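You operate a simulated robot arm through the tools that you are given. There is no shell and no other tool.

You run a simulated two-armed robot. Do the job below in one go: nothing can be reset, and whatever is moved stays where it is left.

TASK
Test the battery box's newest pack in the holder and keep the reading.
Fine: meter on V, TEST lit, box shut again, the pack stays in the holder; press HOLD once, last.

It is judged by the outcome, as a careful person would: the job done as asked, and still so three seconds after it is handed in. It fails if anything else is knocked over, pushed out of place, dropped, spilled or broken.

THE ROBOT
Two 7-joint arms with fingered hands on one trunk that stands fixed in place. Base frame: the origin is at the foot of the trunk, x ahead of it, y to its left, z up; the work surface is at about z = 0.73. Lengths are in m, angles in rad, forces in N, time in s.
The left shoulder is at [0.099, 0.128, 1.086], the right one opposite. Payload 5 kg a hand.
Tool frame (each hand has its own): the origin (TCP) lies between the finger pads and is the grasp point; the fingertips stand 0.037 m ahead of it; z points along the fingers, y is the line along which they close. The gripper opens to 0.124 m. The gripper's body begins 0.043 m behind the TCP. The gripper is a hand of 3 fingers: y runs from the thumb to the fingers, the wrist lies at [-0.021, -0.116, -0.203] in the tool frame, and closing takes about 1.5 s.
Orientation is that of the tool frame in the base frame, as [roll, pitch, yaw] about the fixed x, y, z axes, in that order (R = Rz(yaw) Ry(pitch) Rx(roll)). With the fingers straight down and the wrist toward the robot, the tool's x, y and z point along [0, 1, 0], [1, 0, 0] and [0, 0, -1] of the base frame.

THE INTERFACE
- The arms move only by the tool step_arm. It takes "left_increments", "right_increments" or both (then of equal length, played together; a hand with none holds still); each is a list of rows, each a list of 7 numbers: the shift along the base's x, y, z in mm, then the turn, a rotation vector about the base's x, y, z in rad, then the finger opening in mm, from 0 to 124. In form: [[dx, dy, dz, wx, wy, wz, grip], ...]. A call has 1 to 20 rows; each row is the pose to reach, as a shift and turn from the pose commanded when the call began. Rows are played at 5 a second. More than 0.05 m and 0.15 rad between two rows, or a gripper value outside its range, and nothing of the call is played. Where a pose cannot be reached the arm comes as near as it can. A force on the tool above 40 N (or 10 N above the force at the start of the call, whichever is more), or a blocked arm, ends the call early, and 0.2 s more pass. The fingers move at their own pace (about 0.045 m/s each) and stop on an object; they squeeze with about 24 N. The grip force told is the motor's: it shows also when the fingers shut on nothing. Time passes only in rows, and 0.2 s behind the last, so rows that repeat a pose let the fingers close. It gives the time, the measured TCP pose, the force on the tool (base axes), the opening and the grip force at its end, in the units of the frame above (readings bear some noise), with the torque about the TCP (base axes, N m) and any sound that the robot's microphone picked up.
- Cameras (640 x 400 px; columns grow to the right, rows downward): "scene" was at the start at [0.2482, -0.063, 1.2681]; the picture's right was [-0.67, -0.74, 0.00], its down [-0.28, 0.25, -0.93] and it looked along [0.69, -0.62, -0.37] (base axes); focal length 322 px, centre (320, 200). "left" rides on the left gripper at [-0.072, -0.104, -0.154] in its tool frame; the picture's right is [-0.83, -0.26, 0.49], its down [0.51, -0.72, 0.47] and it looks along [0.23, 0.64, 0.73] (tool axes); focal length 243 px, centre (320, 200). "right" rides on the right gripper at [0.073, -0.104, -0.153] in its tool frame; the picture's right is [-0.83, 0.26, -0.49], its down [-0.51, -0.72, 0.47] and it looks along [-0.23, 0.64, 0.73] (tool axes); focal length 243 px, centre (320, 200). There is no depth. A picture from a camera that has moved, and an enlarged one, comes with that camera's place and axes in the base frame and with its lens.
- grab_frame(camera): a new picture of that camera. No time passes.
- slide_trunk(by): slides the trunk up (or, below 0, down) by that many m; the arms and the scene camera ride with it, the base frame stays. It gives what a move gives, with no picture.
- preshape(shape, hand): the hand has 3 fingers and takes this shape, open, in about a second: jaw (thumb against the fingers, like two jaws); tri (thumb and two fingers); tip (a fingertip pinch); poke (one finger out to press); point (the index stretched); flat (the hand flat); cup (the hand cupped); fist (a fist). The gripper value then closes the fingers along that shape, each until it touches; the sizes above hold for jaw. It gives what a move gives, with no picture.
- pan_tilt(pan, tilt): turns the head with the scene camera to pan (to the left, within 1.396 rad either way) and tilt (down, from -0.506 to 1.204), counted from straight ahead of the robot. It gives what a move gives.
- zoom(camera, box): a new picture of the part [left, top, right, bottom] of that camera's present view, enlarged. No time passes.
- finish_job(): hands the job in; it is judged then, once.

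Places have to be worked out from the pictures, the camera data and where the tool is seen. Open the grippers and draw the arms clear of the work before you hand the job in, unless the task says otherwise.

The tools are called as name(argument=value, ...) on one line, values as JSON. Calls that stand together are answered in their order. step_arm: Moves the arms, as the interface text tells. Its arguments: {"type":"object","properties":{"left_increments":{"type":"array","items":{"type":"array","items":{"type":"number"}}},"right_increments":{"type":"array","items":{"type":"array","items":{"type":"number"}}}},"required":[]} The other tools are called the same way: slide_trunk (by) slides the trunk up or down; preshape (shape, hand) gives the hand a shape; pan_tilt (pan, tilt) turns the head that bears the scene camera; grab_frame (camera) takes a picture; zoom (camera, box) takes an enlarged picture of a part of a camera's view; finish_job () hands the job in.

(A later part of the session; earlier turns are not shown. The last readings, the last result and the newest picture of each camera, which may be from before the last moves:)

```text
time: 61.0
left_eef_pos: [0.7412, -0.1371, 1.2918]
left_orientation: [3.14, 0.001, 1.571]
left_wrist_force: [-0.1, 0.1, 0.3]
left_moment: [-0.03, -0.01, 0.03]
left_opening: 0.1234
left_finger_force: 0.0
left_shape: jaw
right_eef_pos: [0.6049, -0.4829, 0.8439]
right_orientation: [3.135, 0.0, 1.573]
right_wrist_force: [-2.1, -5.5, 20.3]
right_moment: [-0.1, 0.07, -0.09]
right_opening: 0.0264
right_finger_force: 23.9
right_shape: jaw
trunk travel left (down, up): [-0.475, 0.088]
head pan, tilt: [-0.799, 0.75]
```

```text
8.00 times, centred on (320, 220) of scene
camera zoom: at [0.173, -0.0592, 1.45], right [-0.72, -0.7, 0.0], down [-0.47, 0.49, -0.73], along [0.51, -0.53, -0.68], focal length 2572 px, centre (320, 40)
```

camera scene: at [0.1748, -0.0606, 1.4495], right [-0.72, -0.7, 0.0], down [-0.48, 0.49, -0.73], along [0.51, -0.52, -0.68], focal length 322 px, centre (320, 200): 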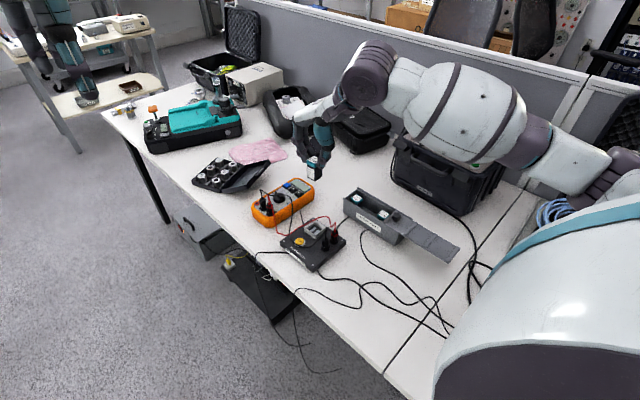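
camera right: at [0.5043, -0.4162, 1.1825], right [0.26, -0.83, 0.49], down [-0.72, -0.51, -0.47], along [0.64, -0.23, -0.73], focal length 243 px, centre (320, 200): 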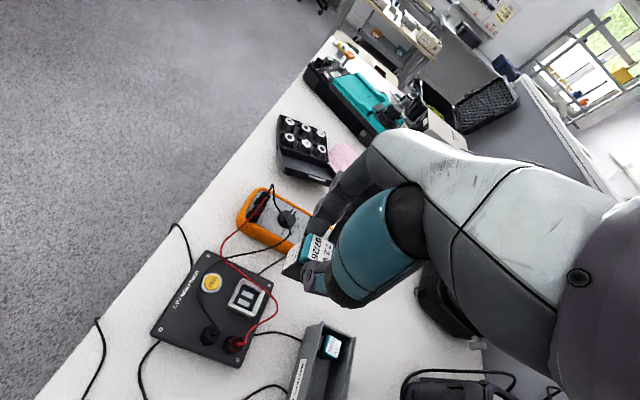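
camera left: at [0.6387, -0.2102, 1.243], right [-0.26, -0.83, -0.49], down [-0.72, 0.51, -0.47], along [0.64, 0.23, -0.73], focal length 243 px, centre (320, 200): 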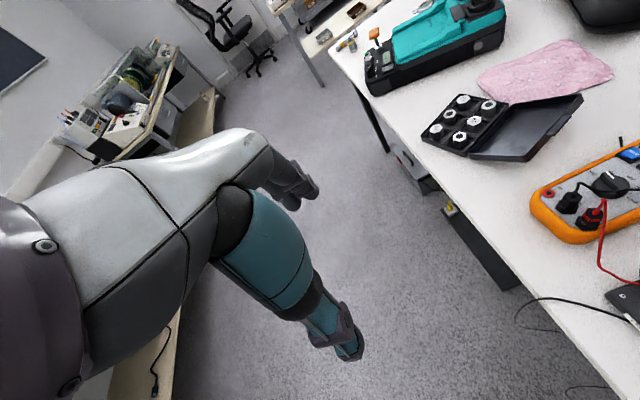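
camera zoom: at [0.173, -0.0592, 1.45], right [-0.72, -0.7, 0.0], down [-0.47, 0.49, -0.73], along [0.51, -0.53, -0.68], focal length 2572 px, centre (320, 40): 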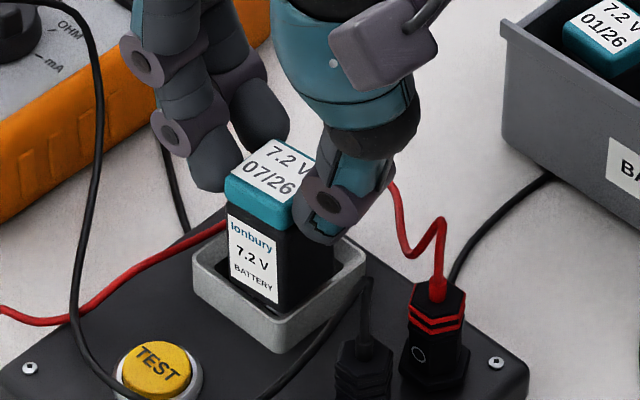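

Seated: 20 N straight under the TCP, torque near zero. I relieve the pressure by 3 mm, open the fingers slowly and check that the pack stands by itself.

step_arm(right_increments=[[0, 0, 3, 0, 0, 0, 0], [0, 0, 4, 0, 0, 0, 0], [0, 0, 4, 0, 0, 0, 28], [0, 0, 4, 0, 0, 0, 33], [0, 0, 4, 0, 0, 0, 38], [0, 0, 4, 0, 0, 0, 42], [0, 0, 4, 0, 0, 0, 42]])

zoom(camera="right", box=[230, 190, 350, 310])

zoom(camera="scene", box=[295, 195, 345, 245])

```text
time: 62.6
left_eef_pos: [0.7431, -0.1385, 1.2894]
left_orientation: [-3.141, 0.0, 1.571]
left_wrist_force: [0.2, 0.3, 0.7]
left_moment: [-0.02, 0.0, 0.01]
left_opening: 0.1237
left_finger_force: 0.0
left_shape: jaw
right_eef_pos: [0.6048, -0.4841, 0.846]
right_orientation: [3.139, 0.002, 1.573]
right_wrist_force: [0.9, 0.3, 0.0]
right_moment: [0.0, -0.03, -0.02]
right_opening: 0.0418
right_finger_force: 0.0
right_shape: jaw
trunk travel left (down, up): [-0.475, 0.088]
head pan, tilt: [-0.799, 0.75]
```

```text
3.33 times, centred on (290, 250) of right
camera zoom: at [0.5008, -0.4114, 0.9981], right [0.26, -0.83, 0.49], down [-0.72, -0.51, -0.47], along [0.64, -0.23, -0.73], focal length 809 px, centre (420, 33)
```

zoom: 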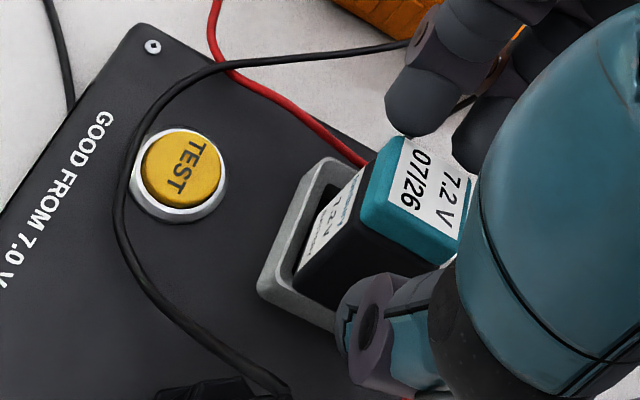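

```text
8.00 times, centred on (320, 220) of scene
camera zoom: at [0.1751, -0.0602, 1.4494], right [-0.72, -0.7, 0.0], down [-0.48, 0.49, -0.73], along [0.51, -0.52, -0.68], focal length 2572 px, centre (320, 40)
```

zoom: 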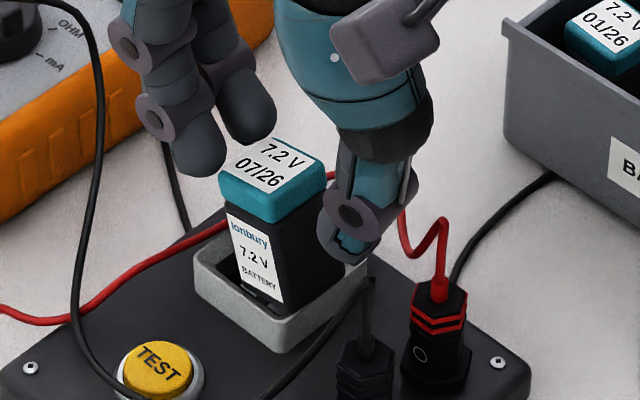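

The pack now appears slightly tilted in the pocket. I zoom in closely to see how it sits.

zoom(camera="scene", box=[305, 205, 335, 240])

zoom(camera="right", box=[255, 220, 320, 300])

```text
11.43 times, centred on (320, 222) of scene
camera zoom: at [0.1751, -0.0602, 1.4494], right [-0.72, -0.7, 0.0], down [-0.48, 0.49, -0.73], along [0.51, -0.52, -0.68], focal length 3674 px, centre (320, -57)
```

zoom: 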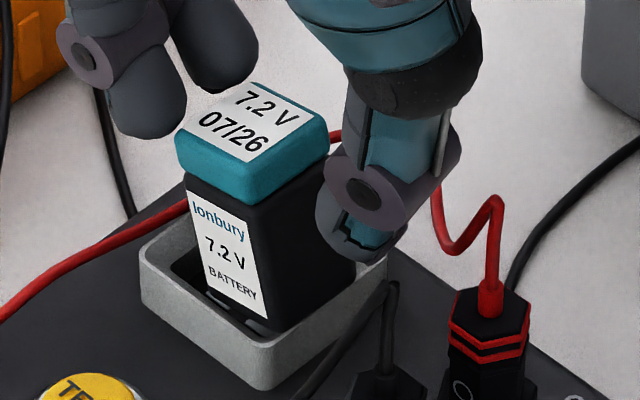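

```text
5.00 times, centred on (288, 260) of right
camera zoom: at [0.5008, -0.4114, 0.9981], right [0.26, -0.83, 0.49], down [-0.72, -0.51, -0.47], along [0.64, -0.23, -0.73], focal length 1213 px, centre (482, -100)
```

zoom: 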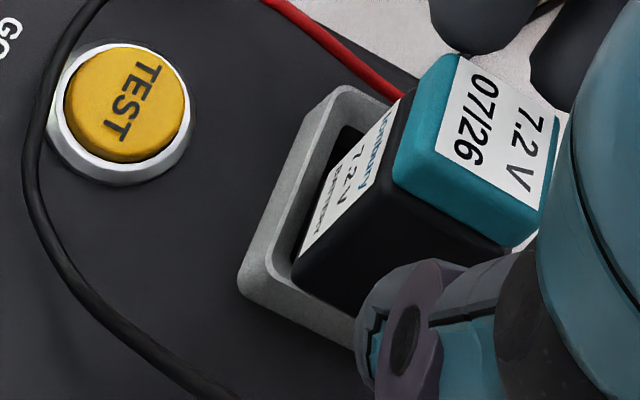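

The pack leans toward the fingers (+x), so its −x bottom edge is probably propped near the −x pocket wall. I re-close gently to straighten it and look.

step_arm(right_increments=[[0, 0, 0, 0, 0, 0, 36], [0, 0, 0, 0, 0, 0, 30], [0, 0, 0, 0, 0, 0, 22], [0, 0, 0, 0, 0, 0, 10], [0, 0, 0, 0, 0, 0, 0], [0, 0, 0, 0, 0, 0, 0]])

zoom(camera="scene", box=[305, 205, 335, 240])

zoom(camera="right", box=[255, 220, 320, 300])

```text
time: 64.0
left_eef_pos: [0.742, -0.1379, 1.2901]
left_orientation: [3.14, 0.001, 1.571]
left_wrist_force: [0.4, 0.0, -0.3]
left_moment: [0.03, 0.01, -0.02]
left_opening: 0.1236
left_finger_force: 0.0
left_shape: jaw
right_eef_pos: [0.6041, -0.4839, 0.8455]
right_orientation: [3.141, -0.001, 1.573]
right_wrist_force: [0.6, 0.4, 0.6]
right_moment: [0.0, -0.03, 0.01]
right_opening: 0.0231
right_finger_force: 23.8
right_shape: jaw
trunk travel left (down, up): [-0.475, 0.088]
head pan, tilt: [-0.799, 0.75]
```

```text
11.43 times, centred on (320, 222) of scene
camera zoom: at [0.1752, -0.0603, 1.4494], right [-0.72, -0.7, 0.0], down [-0.48, 0.49, -0.73], along [0.51, -0.52, -0.68], focal length 3674 px, centre (320, -57)
```

zoom: 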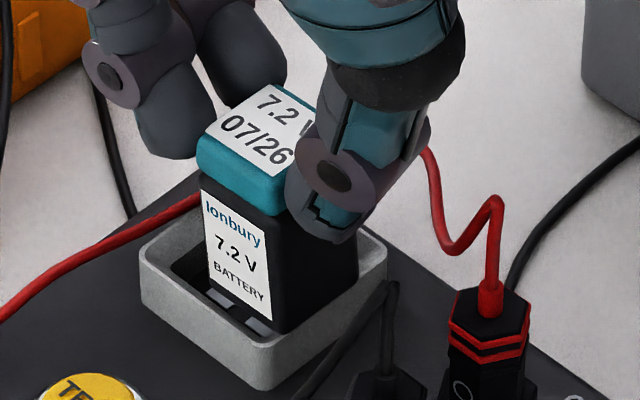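

```text
5.00 times, centred on (288, 260) of right
camera zoom: at [0.5008, -0.4115, 0.9981], right [0.26, -0.83, 0.49], down [-0.72, -0.51, -0.47], along [0.64, -0.23, -0.73], focal length 1213 px, centre (482, -100)
```

zoom: 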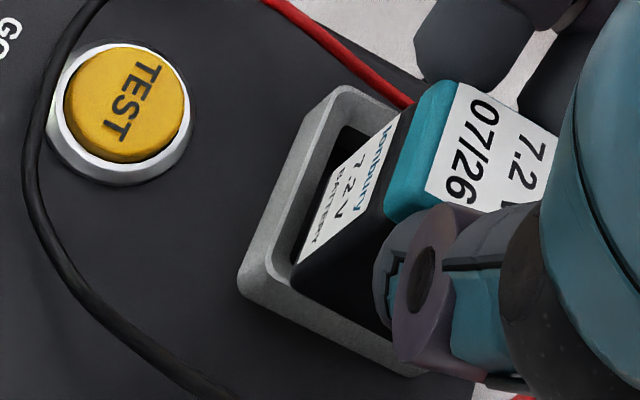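

The pack is straight again and roughly centred. I press it down to light contact first, then open without lifting, so it can't drop or tip.

step_arm(right_increments=[[0.5, 0, -1, 0, 0, 0, 0], [1, 0, -2, 0, 0, 0, 0], [1, 0, -3, 0, 0, 0, 0], [1, 0, -3, 0, 0, 0, 0]])

zoom(camera="scene", box=[305, 205, 335, 240])

zoom(camera="right", box=[255, 220, 320, 300])

```text
time: 65.0
left_eef_pos: [0.7401, -0.1385, 1.2916]
left_orientation: [-3.141, -0.001, 1.571]
left_wrist_force: [-0.9, 0.0, 0.1]
left_moment: [0.01, 0.0, -0.02]
left_opening: 0.1237
left_finger_force: 0.1
left_shape: jaw
right_eef_pos: [0.6062, -0.4843, 0.8438]
right_orientation: [3.135, 0.002, 1.573]
right_wrist_force: [3.1, -3.1, 13.1]
right_moment: [-0.08, 0.0, -0.03]
right_opening: 0.0239
right_finger_force: 24.0
right_shape: jaw
trunk travel left (down, up): [-0.475, 0.088]
head pan, tilt: [-0.799, 0.75]
```

```text
11.43 times, centred on (320, 222) of scene
camera zoom: at [0.1741, -0.0595, 1.4497], right [-0.72, -0.7, 0.0], down [-0.47, 0.49, -0.73], along [0.51, -0.52, -0.68], focal length 3674 px, centre (320, -57)
```

zoom: 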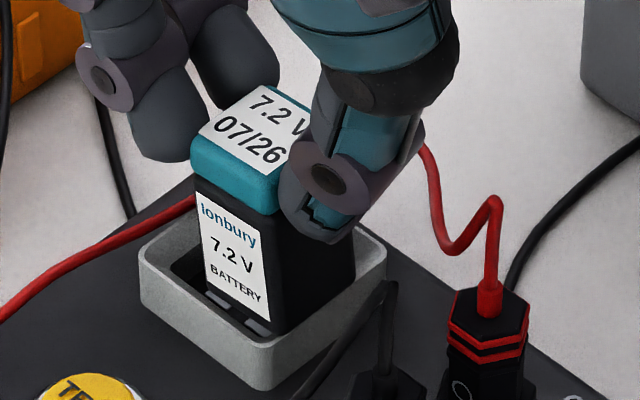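

```text
5.00 times, centred on (288, 260) of right
camera zoom: at [0.5012, -0.4103, 0.9964], right [0.26, -0.83, 0.49], down [-0.72, -0.51, -0.47], along [0.65, -0.23, -0.73], focal length 1213 px, centre (482, -100)
```

zoom: 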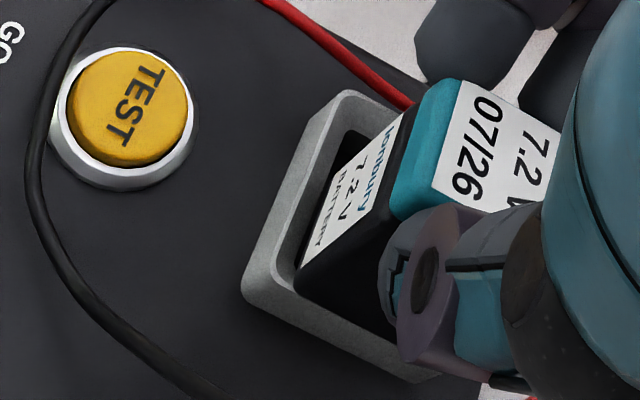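

The side forces (+3 N x, −3 N y) show the pack's foot rubs the −x and +y pocket walls. I lift a touch, shift (+2.5, −2.5) mm, and seat it again.

step_arm(right_increments=[[0, 0, 3, 0, 0, 0, 0], [2.5, -2.5, 3, 0, 0, 0, 0], [2.5, -2.5, 1, 0, 0, 0, 0], [2.5, -2.5, 0, 0, 0, 0, 0], [2.5, -2.5, 0, 0, 0, 0, 0]])

zoom(camera="scene", box=[305, 205, 335, 240])

zoom(camera="right", box=[255, 220, 320, 300])

```text
time: 66.2
left_eef_pos: [0.7398, -0.1389, 1.2918]
left_orientation: [3.141, 0.0, 1.571]
left_wrist_force: [-0.4, -0.6, 0.2]
left_moment: [0.02, 0.0, -0.03]
left_opening: 0.1236
left_finger_force: 0.1
left_shape: jaw
right_eef_pos: [0.6071, -0.4858, 0.8441]
right_orientation: [3.139, 0.001, 1.573]
right_wrist_force: [0.5, 1.3, 8.1]
right_moment: [0.06, 0.2, -0.05]
right_opening: 0.0237
right_finger_force: 24.0
right_shape: jaw
trunk travel left (down, up): [-0.475, 0.088]
head pan, tilt: [-0.799, 0.75]
```

```text
11.43 times, centred on (320, 222) of scene
camera zoom: at [0.1742, -0.0594, 1.4496], right [-0.72, -0.7, 0.0], down [-0.47, 0.49, -0.73], along [0.51, -0.52, -0.68], focal length 3674 px, centre (320, -57)
```

zoom: 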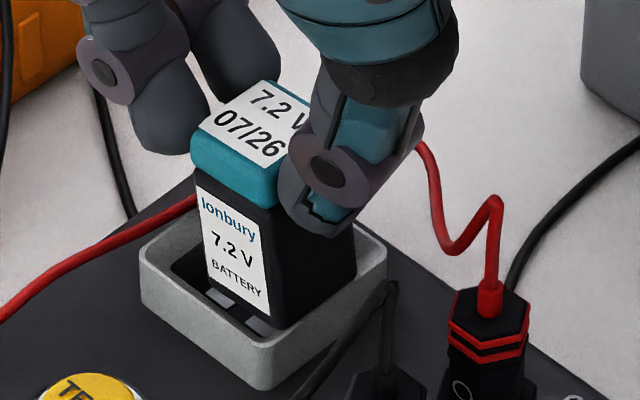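

```text
5.00 times, centred on (288, 260) of right
camera zoom: at [0.5034, -0.4123, 0.9965], right [0.26, -0.83, 0.49], down [-0.72, -0.51, -0.47], along [0.64, -0.23, -0.73], focal length 1213 px, centre (482, -100)
```

zoom: 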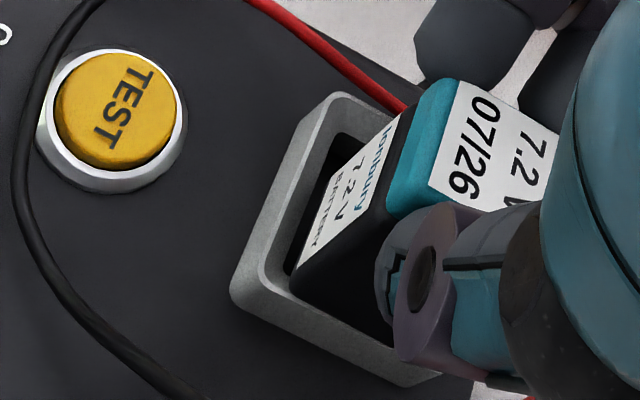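

Torque analysis: support is now only under the pack's −x bottom edge (y is fine), i.e. it still catches the −x wall. I raise 4 mm, shift +3 mm in x, and lower again.

step_arm(right_increments=[[0, 0, 4, 0, 0, 0, 0], [2, 0, 4, 0, 0, 0, 0], [3.5, 0, 4, 0, 0, 0, 0], [3.5, 0, 2, 0, 0, 0, 0], [3.5, 0, 0, 0, 0, 0, 0], [3.5, 0, 0, 0, 0, 0, 0]])

zoom(camera="scene", box=[305, 205, 335, 240])

zoom(camera="right", box=[255, 220, 320, 300])

```text
time: 67.6
left_eef_pos: [0.743, -0.1379, 1.2904]
left_orientation: [3.141, 0.001, 1.572]
left_wrist_force: [-0.4, -0.7, -0.4]
left_moment: [0.01, 0.0, -0.01]
left_opening: 0.1238
left_finger_force: 0.0
left_shape: jaw
right_eef_pos: [0.6124, -0.4859, 0.8418]
right_orientation: [3.14, 0.0, 1.574]
right_wrist_force: [-0.2, 0.2, 0.3]
right_moment: [0.01, 0.02, 0.01]
right_opening: 0.0236
right_finger_force: 24.6
right_shape: jaw
trunk travel left (down, up): [-0.475, 0.088]
head pan, tilt: [-0.799, 0.75]
```

```text
11.43 times, centred on (320, 222) of scene
camera zoom: at [0.1751, -0.0603, 1.4494], right [-0.72, -0.7, 0.0], down [-0.48, 0.49, -0.73], along [0.51, -0.52, -0.68], focal length 3674 px, centre (320, -57)
```

zoom: 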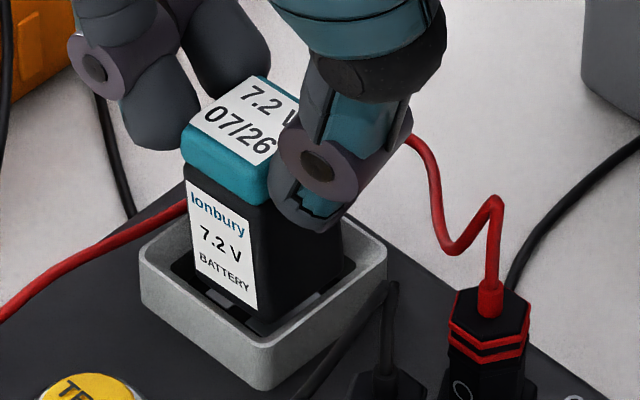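

```text
5.00 times, centred on (288, 260) of right
camera zoom: at [0.508, -0.4133, 0.9945], right [0.26, -0.83, 0.49], down [-0.72, -0.51, -0.47], along [0.64, -0.23, -0.73], focal length 1213 px, centre (482, -100)
```

zoom: 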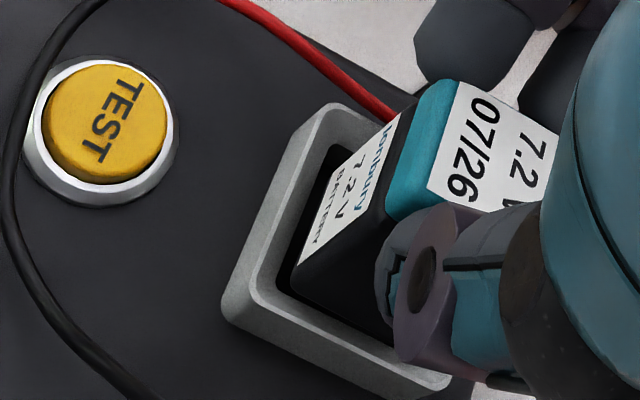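

Now it goes lower without contact (z 0.8418, 0 N), so the earlier catch is gone. I keep lowering gently.

step_arm(right_increments=[[0, 0, -1, 0, 0, 0, 0], [0, 0, -2, 0, 0, 0, 0], [0, 0, -3, 0, 0, 0, 0], [0, 0, -3, 0, 0, 0, 0]])

zoom(camera="scene", box=[305, 205, 335, 240])

zoom(camera="right", box=[255, 220, 320, 300])

```text
time: 68.6
left_eef_pos: [0.7426, -0.1388, 1.2901]
left_orientation: [3.141, 0.001, 1.571]
left_wrist_force: [0.5, 0.0, -0.2]
left_moment: [0.01, 0.01, 0.01]
left_opening: 0.1239
left_finger_force: 0.1
left_shape: jaw
right_eef_pos: [0.6125, -0.4867, 0.84]
right_orientation: [3.14, 0.0, 1.573]
right_wrist_force: [1.9, 0.6, 3.0]
right_moment: [0.03, -0.08, 0.06]
right_opening: 0.0234
right_finger_force: 23.4
right_shape: jaw
trunk travel left (down, up): [-0.475, 0.088]
head pan, tilt: [-0.799, 0.75]
```

```text
11.43 times, centred on (320, 222) of scene
camera zoom: at [0.175, -0.0599, 1.4495], right [-0.72, -0.7, 0.0], down [-0.48, 0.49, -0.73], along [0.51, -0.52, -0.68], focal length 3674 px, centre (320, -57)
```

zoom: 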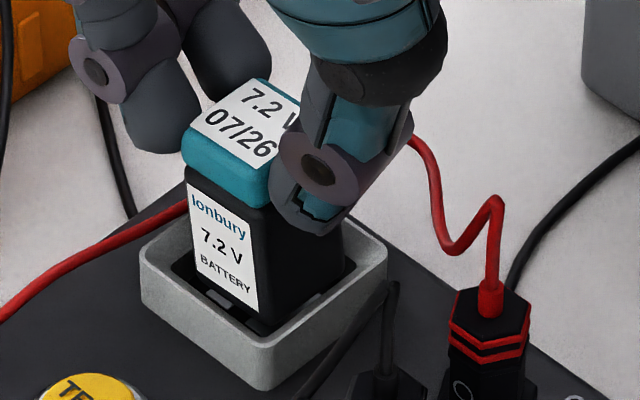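

```text
5.00 times, centred on (288, 260) of right
camera zoom: at [0.508, -0.4137, 0.9927], right [0.26, -0.83, 0.49], down [-0.72, -0.51, -0.47], along [0.64, -0.23, -0.73], focal length 1213 px, centre (482, -100)
```

zoom: 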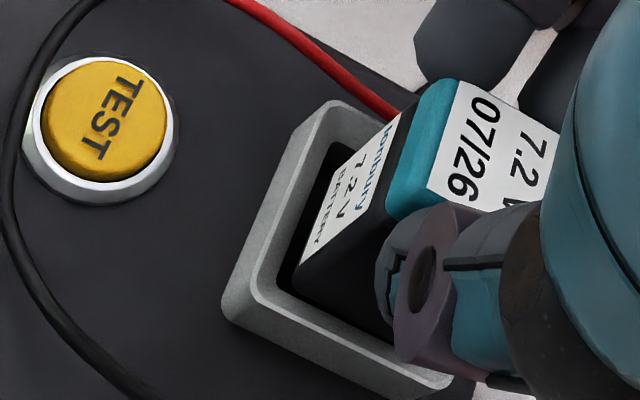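

Light contact (3 N). I open only slightly first (≈3 mm slack each side) and see whether it settles upright.

step_arm(right_increments=[[0, 0, 0, 0, 0, 0, 26], [0, 0, 0, 0, 0, 0, 30], [0, 0, 0, 0, 0, 0, 30], [0, 0, 0, 0, 0, 0, 30]])

zoom(camera="scene", box=[305, 205, 335, 240])

zoom(camera="right", box=[255, 220, 320, 300])

```text
time: 69.6
left_eef_pos: [0.7422, -0.138, 1.2903]
left_orientation: [-3.141, 0.0, 1.569]
left_wrist_force: [0.3, -1.0, 0.8]
left_moment: [0.0, -0.01, 0.01]
left_opening: 0.1237
left_finger_force: 0.1
left_shape: jaw
right_eef_pos: [0.6113, -0.4871, 0.8392]
right_orientation: [3.139, 0.001, 1.571]
right_wrist_force: [0.4, 1.2, -0.3]
right_moment: [0.01, 0.0, 0.0]
right_opening: 0.0297
right_finger_force: 0.0
right_shape: jaw
trunk travel left (down, up): [-0.475, 0.088]
head pan, tilt: [-0.799, 0.75]
```

```text
11.43 times, centred on (320, 222) of scene
camera zoom: at [0.1751, -0.0603, 1.4494], right [-0.72, -0.7, 0.0], down [-0.48, 0.49, -0.73], along [0.51, -0.52, -0.68], focal length 3674 px, centre (320, -57)
```

zoom: 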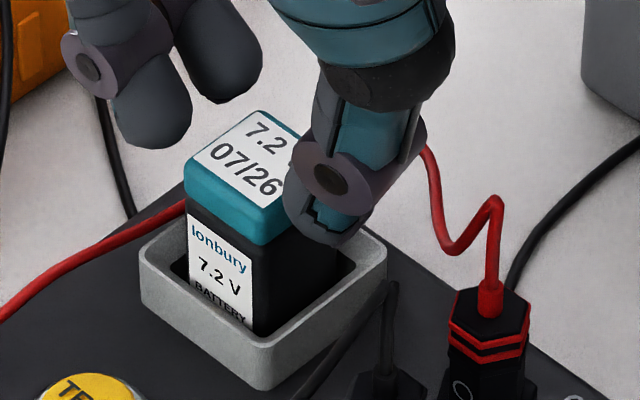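

```text
5.00 times, centred on (288, 260) of right
camera zoom: at [0.5079, -0.4139, 0.9922], right [0.26, -0.83, 0.49], down [-0.72, -0.51, -0.47], along [0.64, -0.23, -0.73], focal length 1213 px, centre (482, -100)
```

zoom: 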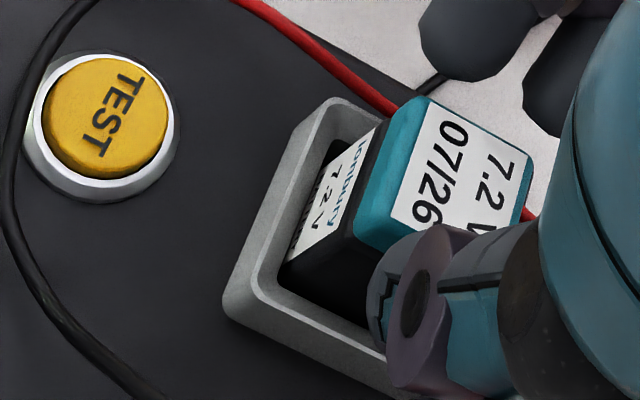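

The pack dropped fully home and stands upright now. I open wider and rise straight up clear.

step_arm(right_increments=[[0, 0, 0, 0, 0, 0, 38], [0, 0, 0, 0, 0, 0, 46], [0, 0, 10, 0, 0, 0, 46], [0, 0, 30, 0, 0, 0, 46], [0, 0, 60, 0, 0, 0, 46], [0, 0, 90, 0, 0, 0, 46], [0, 0, 120, 0, 0, 0, 46], [0, 0, 150, 0, 0, 0, 60], [0, 0, 150, 0, 0, 0, 60]])

zoom(camera="scene", box=[290, 195, 350, 250])

grab_frame(camera="right")

```text
time: 71.6
left_eef_pos: [0.7427, -0.1382, 1.2891]
left_orientation: [3.141, 0.001, 1.57]
left_wrist_force: [-0.3, -0.4, 0.8]
left_moment: [-0.02, 0.01, -0.02]
left_opening: 0.1237
left_finger_force: 0.1
left_shape: jaw
right_eef_pos: [0.6113, -0.4869, 0.9894]
right_orientation: [3.14, 0.001, 1.573]
right_wrist_force: [0.5, -0.7, 0.1]
right_moment: [0.04, 0.02, 0.0]
right_opening: 0.0596
right_finger_force: 0.2
right_shape: jaw
trunk travel left (down, up): [-0.475, 0.088]
head pan, tilt: [-0.799, 0.75]
```

```text
7.27 times, centred on (320, 222) of scene
camera zoom: at [0.1753, -0.0605, 1.4494], right [-0.72, -0.7, 0.0], down [-0.48, 0.49, -0.73], along [0.51, -0.52, -0.68], focal length 2338 px, centre (320, 36)
```

zoom: 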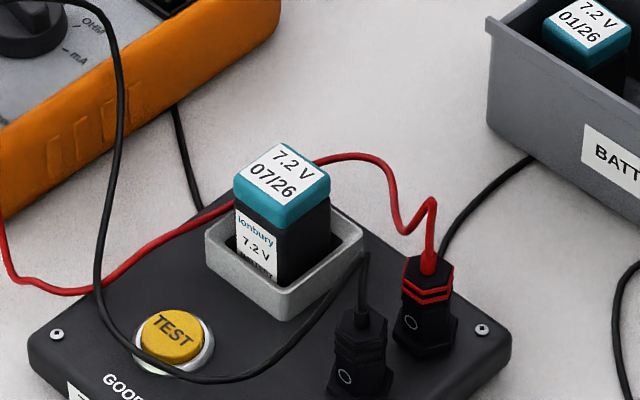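

```text
taken
camera right: at [0.5069, -0.4139, 1.1427], right [0.26, -0.83, 0.49], down [-0.72, -0.51, -0.47], along [0.64, -0.23, -0.73], focal length 243 px, centre (320, 200)
```

right: 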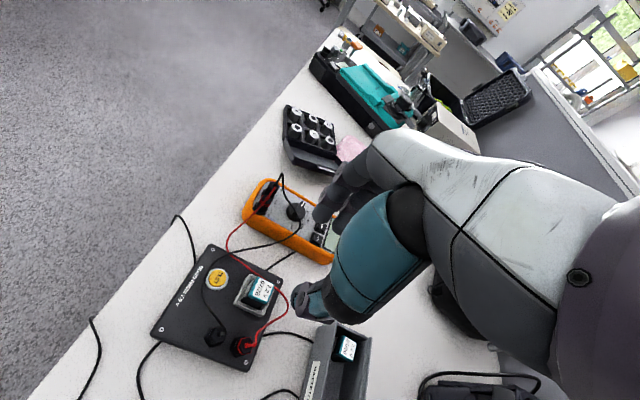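

The pack sits upright in the holder. Now I go back to the lid knob at [0.4535, −0.650] with the earlier hand orientation to shut the box.

step_arm(right_increments=[[-16, -16, 0, 0, 0, -0.09, 60], [-32, -33, 0, 0, 0, -0.18, 60], [-48, -49, 0, 0, 0, -0.27, 60], [-64, -65, 0, 0, 0, -0.36, 60], [-80, -82, -5, 0, 0, -0.45, 60], [-96, -98, -10, 0, 0, -0.54, 60], [-112, -114, -15, 0, 0, -0.63, 60], [-128, -131, -20, 0, 0, -0.72, 60], [-144, -147, -30, 0, 0, -0.81, 60], [-158, -163.4, -40, 0, 0, -0.9, 60], [-158, -163.4, -40, 0, 0, -0.9, 60]])

grab_frame(camera="right")

grab_frame(camera="scene")

```text
time: 74.0
left_eef_pos: [0.7424, -0.1391, 1.2911]
left_orientation: [-3.141, 0.0, 1.571]
left_wrist_force: [-0.1, 0.5, 0.2]
left_moment: [-0.01, 0.0, 0.03]
left_opening: 0.1237
left_finger_force: 0.0
left_shape: jaw
right_eef_pos: [0.4543, -0.6488, 0.95]
right_orientation: [3.14, 0.002, 0.671]
right_wrist_force: [-0.3, 0.0, -0.4]
right_moment: [0.05, 0.04, 0.01]
right_opening: 0.0597
right_finger_force: 0.0
right_shape: jaw
trunk travel left (down, up): [-0.475, 0.088]
head pan, tilt: [-0.799, 0.75]
```

```text
taken
camera right: at [0.4462, -0.5222, 1.1021], right [-0.49, -0.72, 0.49], down [-0.85, 0.25, -0.47], along [0.22, -0.65, -0.73], focal length 243 px, centre (320, 200)
```

right: 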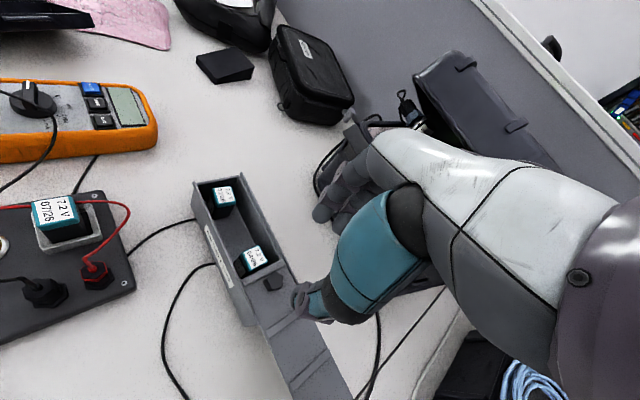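

```text
taken
camera scene: at [0.1752, -0.0601, 1.4494], right [-0.72, -0.7, 0.0], down [-0.48, 0.49, -0.73], along [0.51, -0.52, -0.68], focal length 322 px, centre (320, 200)
```

scene: 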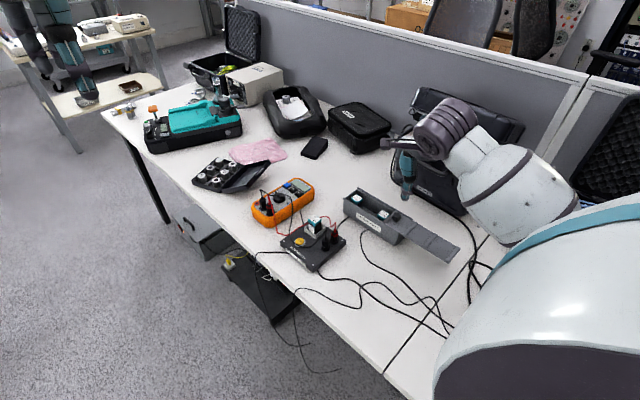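

Positioned above the knob as before. I descend to the same height and close on the knob.

step_arm(right_increments=[[0, 0, -20, 0, 0, 0, 60], [0, 0, -45, 0, 0, 0, 60], [0, 0, -70, 0, 0, 0, 60], [0, 0, -92, 0, 0, 0, 60], [0, 0, -112, 0, 0, 0, 60], [0, 0, -112, 0, 0, 0, 45], [0, 0, -112, 0, 0, 0, 30], [0, 0, -112, 0, 0, 0, 15], [0, 0, -112, 0, 0, 0, 0], [0, 0, -112, 0, 0, 0, 0], [0, 0, -112, 0, 0, 0, 0]])

zoom(camera="right", box=[190, 150, 350, 310])

```text
time: 76.4
left_eef_pos: [0.7426, -0.1396, 1.2915]
left_orientation: [-3.141, 0.0, 1.57]
left_wrist_force: [-0.1, 0.6, -0.4]
left_moment: [-0.01, -0.02, 0.01]
left_opening: 0.1238
left_finger_force: 0.0
left_shape: jaw
right_eef_pos: [0.452, -0.6493, 0.8363]
right_orientation: [3.14, 0.001, 0.671]
right_wrist_force: [0.0, 1.0, -0.1]
right_moment: [0.03, 0.0, 0.04]
right_opening: 0.0134
right_finger_force: 23.4
right_shape: jaw
trunk travel left (down, up): [-0.475, 0.088]
head pan, tilt: [-0.799, 0.75]
```

```text
2.50 times, centred on (270, 230) of right
camera zoom: at [0.4448, -0.5214, 0.99], right [-0.49, -0.72, 0.49], down [-0.85, 0.25, -0.47], along [0.22, -0.65, -0.73], focal length 606 px, centre (445, 125)
```

zoom: 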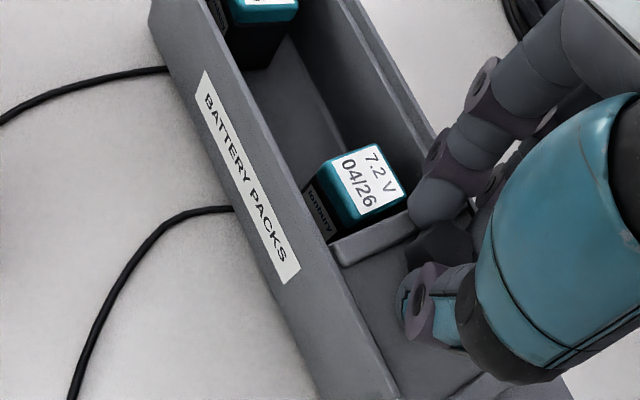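

The knob is gripped. Before sliding, I check that the 04/26 pack (nudged earlier) is not standing proud of the lid.

zoom(camera="right", box=[245, 190, 310, 260])

zoom(camera="scene", box=[335, 175, 425, 245])

```text
5.71 times, centred on (278, 225) of right
camera zoom: at [0.4448, -0.5214, 0.99], right [-0.49, -0.72, 0.49], down [-0.85, 0.25, -0.47], along [0.22, -0.65, -0.73], focal length 1386 px, centre (563, 57)
```

zoom: 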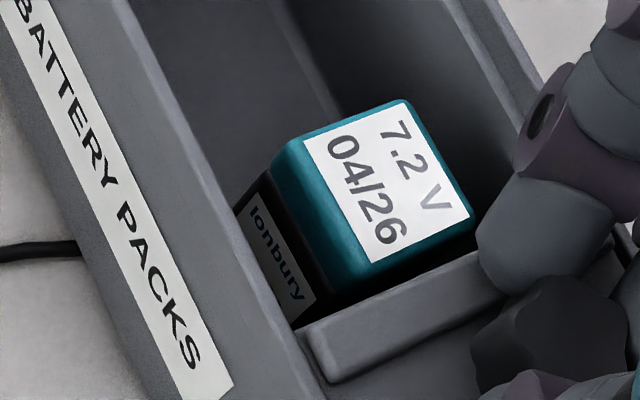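

```text
5.71 times, centred on (380, 210) of scene
camera zoom: at [0.1752, -0.0602, 1.4494], right [-0.72, -0.7, 0.0], down [-0.48, 0.49, -0.73], along [0.51, -0.52, -0.68], focal length 1837 px, centre (-23, 143)
```

zoom: 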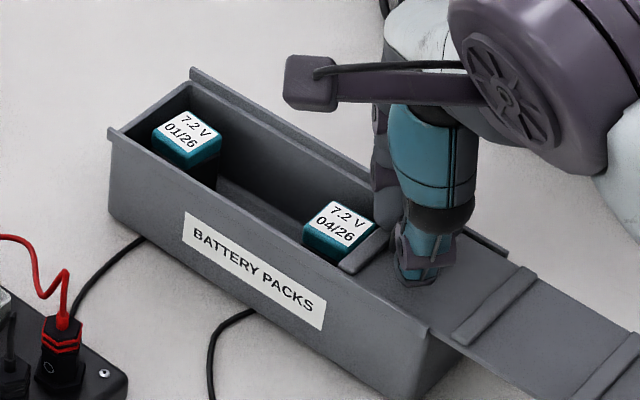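

The pack is below the lid level. I slide the lid back +x, first 100 mm.

step_arm(right_increments=[[6, 0, 0, 0, 0, 0, 0], [14, 0, 0, 0, 0, 0, 0], [22, 0, 0, 0, 0, 0, 0], [30, 0, 0, 0, 0, 0, 0], [38, 0, 0, 0, 0, 0, 0], [46, 0, 0, 0, 0, 0, 0], [54, 0, 0, 0, 0, 0, 0], [62, 0, 0, 0, 0, 0, 0], [70, 0, 0, 0, 0, 0, 0], [78, 0, 0, 0, 0, 0, 0], [86, 0, 0, 0, 0, 0, 0], [94, 0, 0, 0, 0, 0, 0], [100, 0, 0, 0, 0, 0, 0], [100, 0, 0, 0, 0, 0, 0]])

zoom(camera="right", box=[190, 150, 350, 310])

zoom(camera="scene", box=[335, 175, 425, 245])

```text
time: 79.4
left_eef_pos: [0.7422, -0.1379, 1.29]
left_orientation: [-3.141, -0.002, 1.57]
left_wrist_force: [0.4, 0.0, 0.2]
left_moment: [-0.02, 0.0, -0.04]
left_opening: 0.1236
left_finger_force: 0.1
left_shape: jaw
right_eef_pos: [0.5549, -0.6502, 0.8366]
right_orientation: [3.141, 0.0, 0.671]
right_wrist_force: [-0.1, 1.3, -0.2]
right_moment: [0.03, 0.02, 0.05]
right_opening: 0.0129
right_finger_force: 23.6
right_shape: jaw
trunk travel left (down, up): [-0.475, 0.088]
head pan, tilt: [-0.799, 0.75]
```

```text
2.50 times, centred on (270, 230) of right
camera zoom: at [0.5463, -0.5229, 0.99], right [-0.49, -0.72, 0.49], down [-0.85, 0.25, -0.47], along [0.22, -0.65, -0.73], focal length 606 px, centre (445, 125)
```

zoom: 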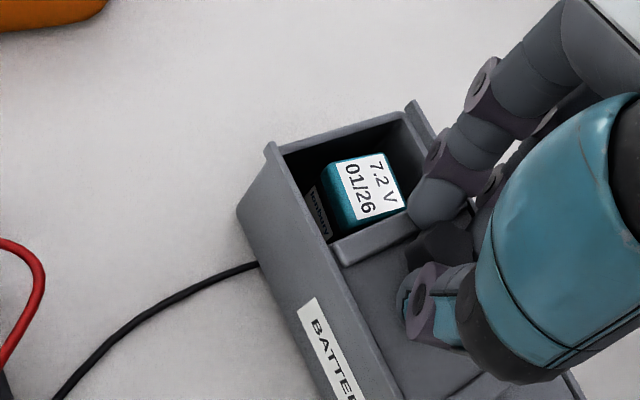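

```text
5.71 times, centred on (380, 210) of scene
camera zoom: at [0.1753, -0.0605, 1.4494], right [-0.72, -0.7, 0.0], down [-0.48, 0.49, -0.73], along [0.51, -0.52, -0.68], focal length 1837 px, centre (-23, 143)
```

zoom: 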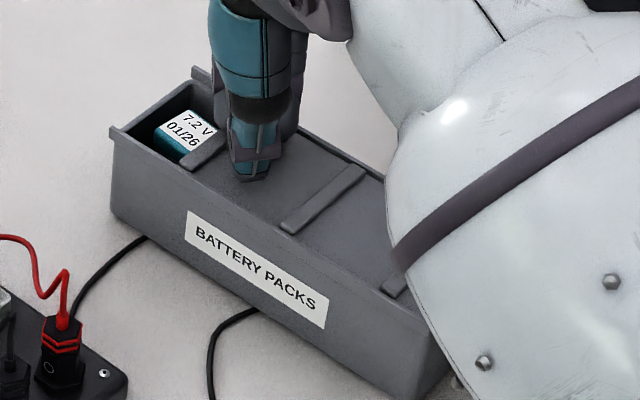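

Sliding well. I bring the lid the remaining ~45 mm, slower at the end.

step_arm(right_increments=[[8, 0, 0, 0, 0, 0, 0], [16, 0, 0, 0, 0, 0, 0], [24, 0, 0, 0, 0, 0, 0], [30, 0, 0, 0, 0, 0, 0], [35, 0, 0, 0, 0, 0, 0], [39, 0, 0, 0, 0, 0, 0], [42, 0, 0, 0, 0, 0, 0], [42, 0, 0, 0, 0, 0, 0]])

zoom(camera="right", box=[230, 170, 350, 290])

zoom(camera="scene", box=[335, 175, 425, 245])

```text
time: 81.2
left_eef_pos: [0.7419, -0.1388, 1.2901]
left_orientation: [-3.141, -0.002, 1.57]
left_wrist_force: [0.4, -0.4, 0.0]
left_moment: [0.03, 0.02, 0.01]
left_opening: 0.1234
left_finger_force: 0.0
left_shape: jaw
right_eef_pos: [0.5965, -0.651, 0.8377]
right_orientation: [3.139, 0.002, 0.673]
right_wrist_force: [-0.5, -0.2, 0.1]
right_moment: [0.0, -0.02, 0.07]
right_opening: 0.0126
right_finger_force: 24.1
right_shape: jaw
trunk travel left (down, up): [-0.475, 0.088]
head pan, tilt: [-0.799, 0.75]
```

```text
3.33 times, centred on (290, 230) of right
camera zoom: at [0.5888, -0.5224, 0.9901], right [-0.49, -0.72, 0.49], down [-0.85, 0.25, -0.47], along [0.22, -0.65, -0.73], focal length 809 px, centre (420, 100)
```

zoom: 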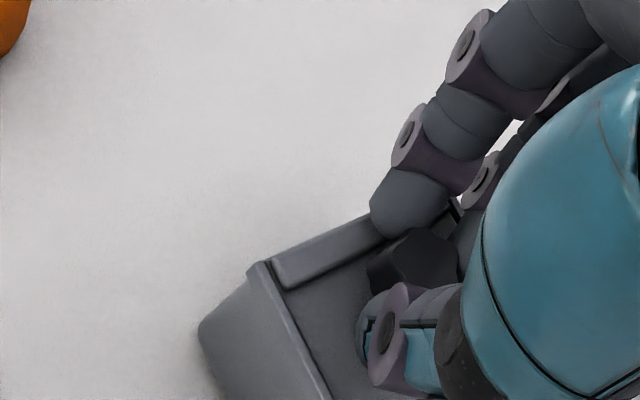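

```text
5.71 times, centred on (380, 210) of scene
camera zoom: at [0.1753, -0.0606, 1.4494], right [-0.72, -0.7, 0.0], down [-0.48, 0.49, -0.73], along [0.51, -0.52, -0.68], focal length 1837 px, centre (-23, 143)
```

zoom: 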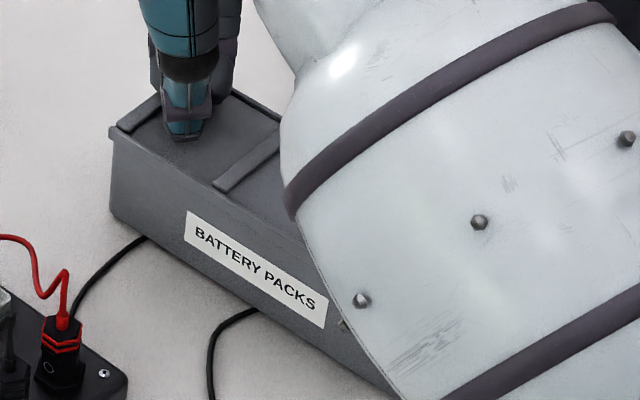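

Almost closed. I push the last 4 mm gently and check the force for the end stop.

step_arm(right_increments=[[2, 0, 0, 0, 0, 0, 0], [4, 0, 0, 0, 0, 0, 0], [4, 0, 0, 0, 0, 0, 0]])

zoom(camera="right", box=[230, 170, 350, 290])

```text
time: 82.0
left_eef_pos: [0.7416, -0.139, 1.2915]
left_orientation: [3.141, 0.0, 1.571]
left_wrist_force: [-0.6, 0.4, 0.0]
left_moment: [-0.04, -0.02, -0.03]
left_opening: 0.1237
left_finger_force: 0.1
left_shape: jaw
right_eef_pos: [0.5996, -0.65, 0.8382]
right_orientation: [3.141, 0.001, 0.671]
right_wrist_force: [-5.2, 1.0, 0.3]
right_moment: [0.0, 0.14, 0.0]
right_opening: 0.0127
right_finger_force: 24.1
right_shape: jaw
trunk travel left (down, up): [-0.475, 0.088]
head pan, tilt: [-0.799, 0.75]
```

```text
3.33 times, centred on (290, 230) of right
camera zoom: at [0.5917, -0.5232, 0.99], right [-0.49, -0.72, 0.49], down [-0.85, 0.25, -0.47], along [0.22, -0.65, -0.73], focal length 809 px, centre (420, 100)
```

zoom: 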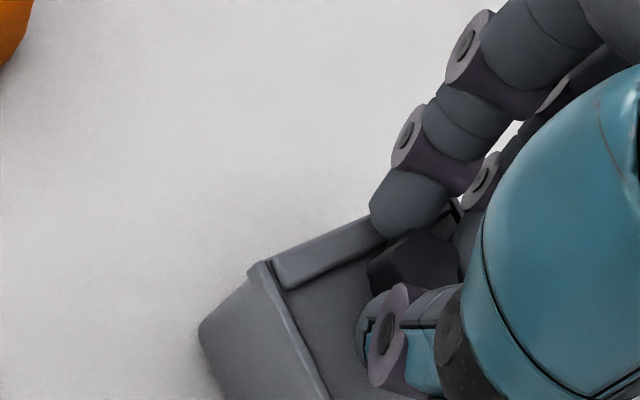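

End stop reached (−5 N). I release the knob and rise, then verify the box is shut and in place.

step_arm(right_increments=[[-1, 0, 0, 0, 0, 0, 0], [-1, 0, 0, 0, 0, 0, 20], [-1, 0, 0, 0, 0, 0, 40], [-1, 0, 0, 0, 0, 0, 60], [-1, 0, 20, 0, 0, 0, 60], [-1, 0, 50, 0, 0, 0, 60], [-1, 0, 85, 0, 0, 0, 60], [-1, 0, 120, 0, 0, 0, 60], [-1, 0, 120, 0, 0, 0, 60]])

grab_frame(camera="right")

grab_frame(camera="scene")

```text
time: 84.0
left_eef_pos: [0.7424, -0.1392, 1.2901]
left_orientation: [3.141, -0.001, 1.571]
left_wrist_force: [0.2, 0.4, 0.7]
left_moment: [-0.02, 0.0, 0.01]
left_opening: 0.1239
left_finger_force: 0.0
left_shape: jaw
right_eef_pos: [0.5982, -0.6521, 0.957]
right_orientation: [3.14, 0.0, 0.672]
right_wrist_force: [0.2, 0.0, 0.7]
right_moment: [0.01, 0.01, -0.02]
right_opening: 0.0597
right_finger_force: 0.1
right_shape: jaw
trunk travel left (down, up): [-0.475, 0.088]
head pan, tilt: [-0.799, 0.75]
```

```text
taken
camera right: at [0.59, -0.5239, 1.1099], right [-0.49, -0.72, 0.49], down [-0.85, 0.25, -0.47], along [0.22, -0.65, -0.73], focal length 243 px, centre (320, 200)
```

right: 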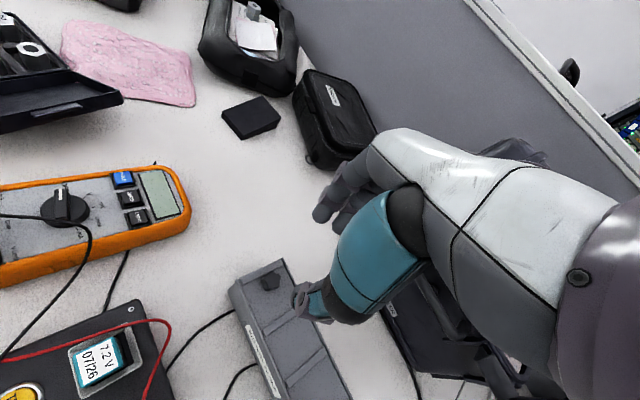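

```text
taken
camera scene: at [0.1751, -0.0605, 1.4494], right [-0.72, -0.7, 0.0], down [-0.48, 0.49, -0.73], along [0.51, -0.52, -0.68], focal length 322 px, centre (320, 200)
```

scene: 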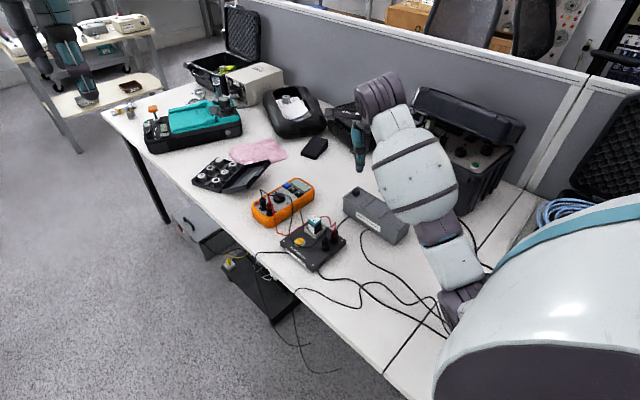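

The box is shut. Now I move the right hand to a viewing pose beside the meter (z≈1.03, yaw 0) to measure the dial.

step_arm(right_increments=[[0, 0, 25, 0, 0, 0, 60], [0, 0, 50, 0, 0, 0, 60], [0, 10, 75, 0, 0, 0, 60], [12, 28, 75, 0, 0, -0.084, 60], [25, 46, 75, 0, 0, -0.168, 60], [38, 64, 75, 0, 0, -0.252, 60], [51, 82, 75, 0, 0, -0.336, 60], [64, 100, 75, 0, 0, -0.42, 60], [77, 118, 75, 0, 0, -0.504, 60], [90, 136, 75, 0, 0, -0.588, 60], [101, 151, 75, 0, 0, -0.67, 60], [101, 151, 75, 0, 0, -0.67, 60]])

grab_frame(camera="right")

grab_frame(camera="scene")

```text
time: 86.6
left_eef_pos: [0.7425, -0.1387, 1.2899]
left_orientation: [-3.14, 0.0, 1.57]
left_wrist_force: [-0.3, -0.5, -0.9]
left_moment: [0.01, 0.01, 0.0]
left_opening: 0.1236
left_finger_force: 0.0
left_shape: jaw
right_eef_pos: [0.6993, -0.5, 1.0331]
right_orientation: [3.139, 0.0, 0.002]
right_wrist_force: [-0.1, 0.0, -0.8]
right_moment: [0.0, 0.01, 0.02]
right_opening: 0.0596
right_finger_force: 0.0
right_shape: jaw
trunk travel left (down, up): [-0.475, 0.088]
head pan, tilt: [-0.799, 0.75]
```

```text
taken
camera right: at [0.7727, -0.3942, 1.186], right [-0.83, -0.26, 0.49], down [-0.51, 0.72, -0.47], along [-0.23, -0.64, -0.73], focal length 243 px, centre (320, 200)
```

right: 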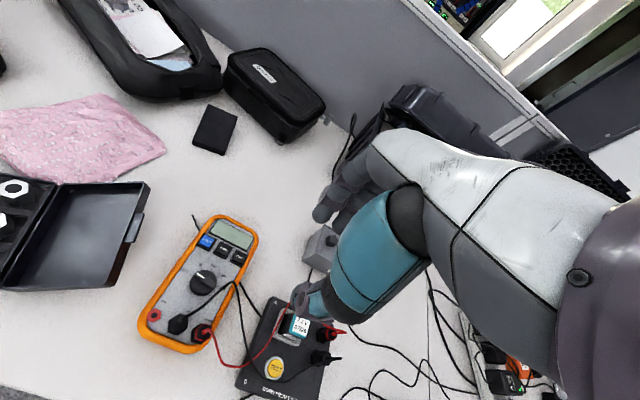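

```text
taken
camera scene: at [0.1748, -0.0607, 1.4495], right [-0.72, -0.7, 0.0], down [-0.48, 0.49, -0.73], along [0.51, -0.52, -0.68], focal length 322 px, centre (320, 200)
```

scene: 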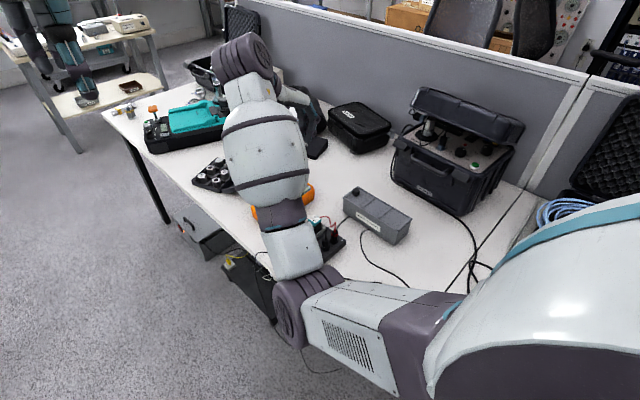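

Excellent view of the meter. I zoom in on it and on the closed box.

zoom(camera="right", box=[130, 205, 270, 360])

zoom(camera="right", box=[170, 245, 240, 315])

zoom(camera="scene", box=[330, 170, 440, 250])

```text
2.58 times, centred on (200, 282) of right
camera zoom: at [0.7727, -0.3942, 1.186], right [-0.83, -0.26, 0.49], down [-0.51, 0.72, -0.47], along [-0.23, -0.64, -0.73], focal length 626 px, centre (630, -13)
```

zoom: 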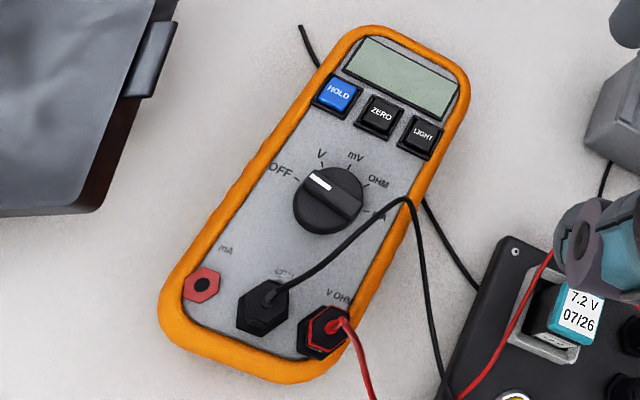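

```text
5.71 times, centred on (205, 280) of right
camera zoom: at [0.7727, -0.3942, 1.186], right [-0.83, -0.26, 0.49], down [-0.51, 0.72, -0.47], along [-0.23, -0.64, -0.73], focal length 1386 px, centre (977, -257)
```

zoom: 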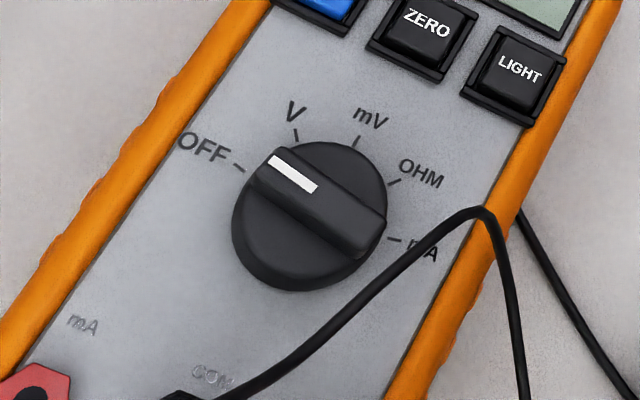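

```text
5.00 times, centred on (385, 210) of scene
camera zoom: at [0.1748, -0.0607, 1.4495], right [-0.72, -0.7, 0.0], down [-0.48, 0.49, -0.73], along [0.51, -0.52, -0.68], focal length 1608 px, centre (-5, 150)
```

zoom: 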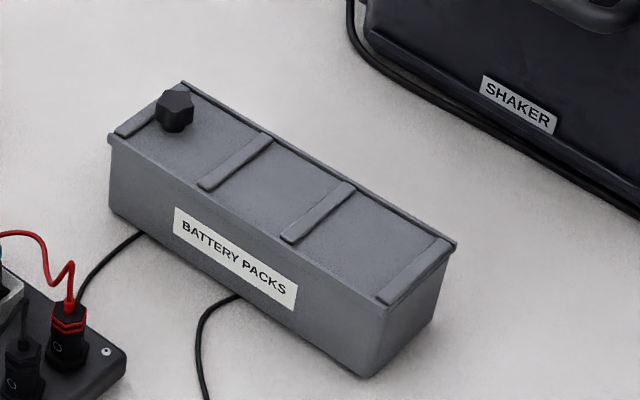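

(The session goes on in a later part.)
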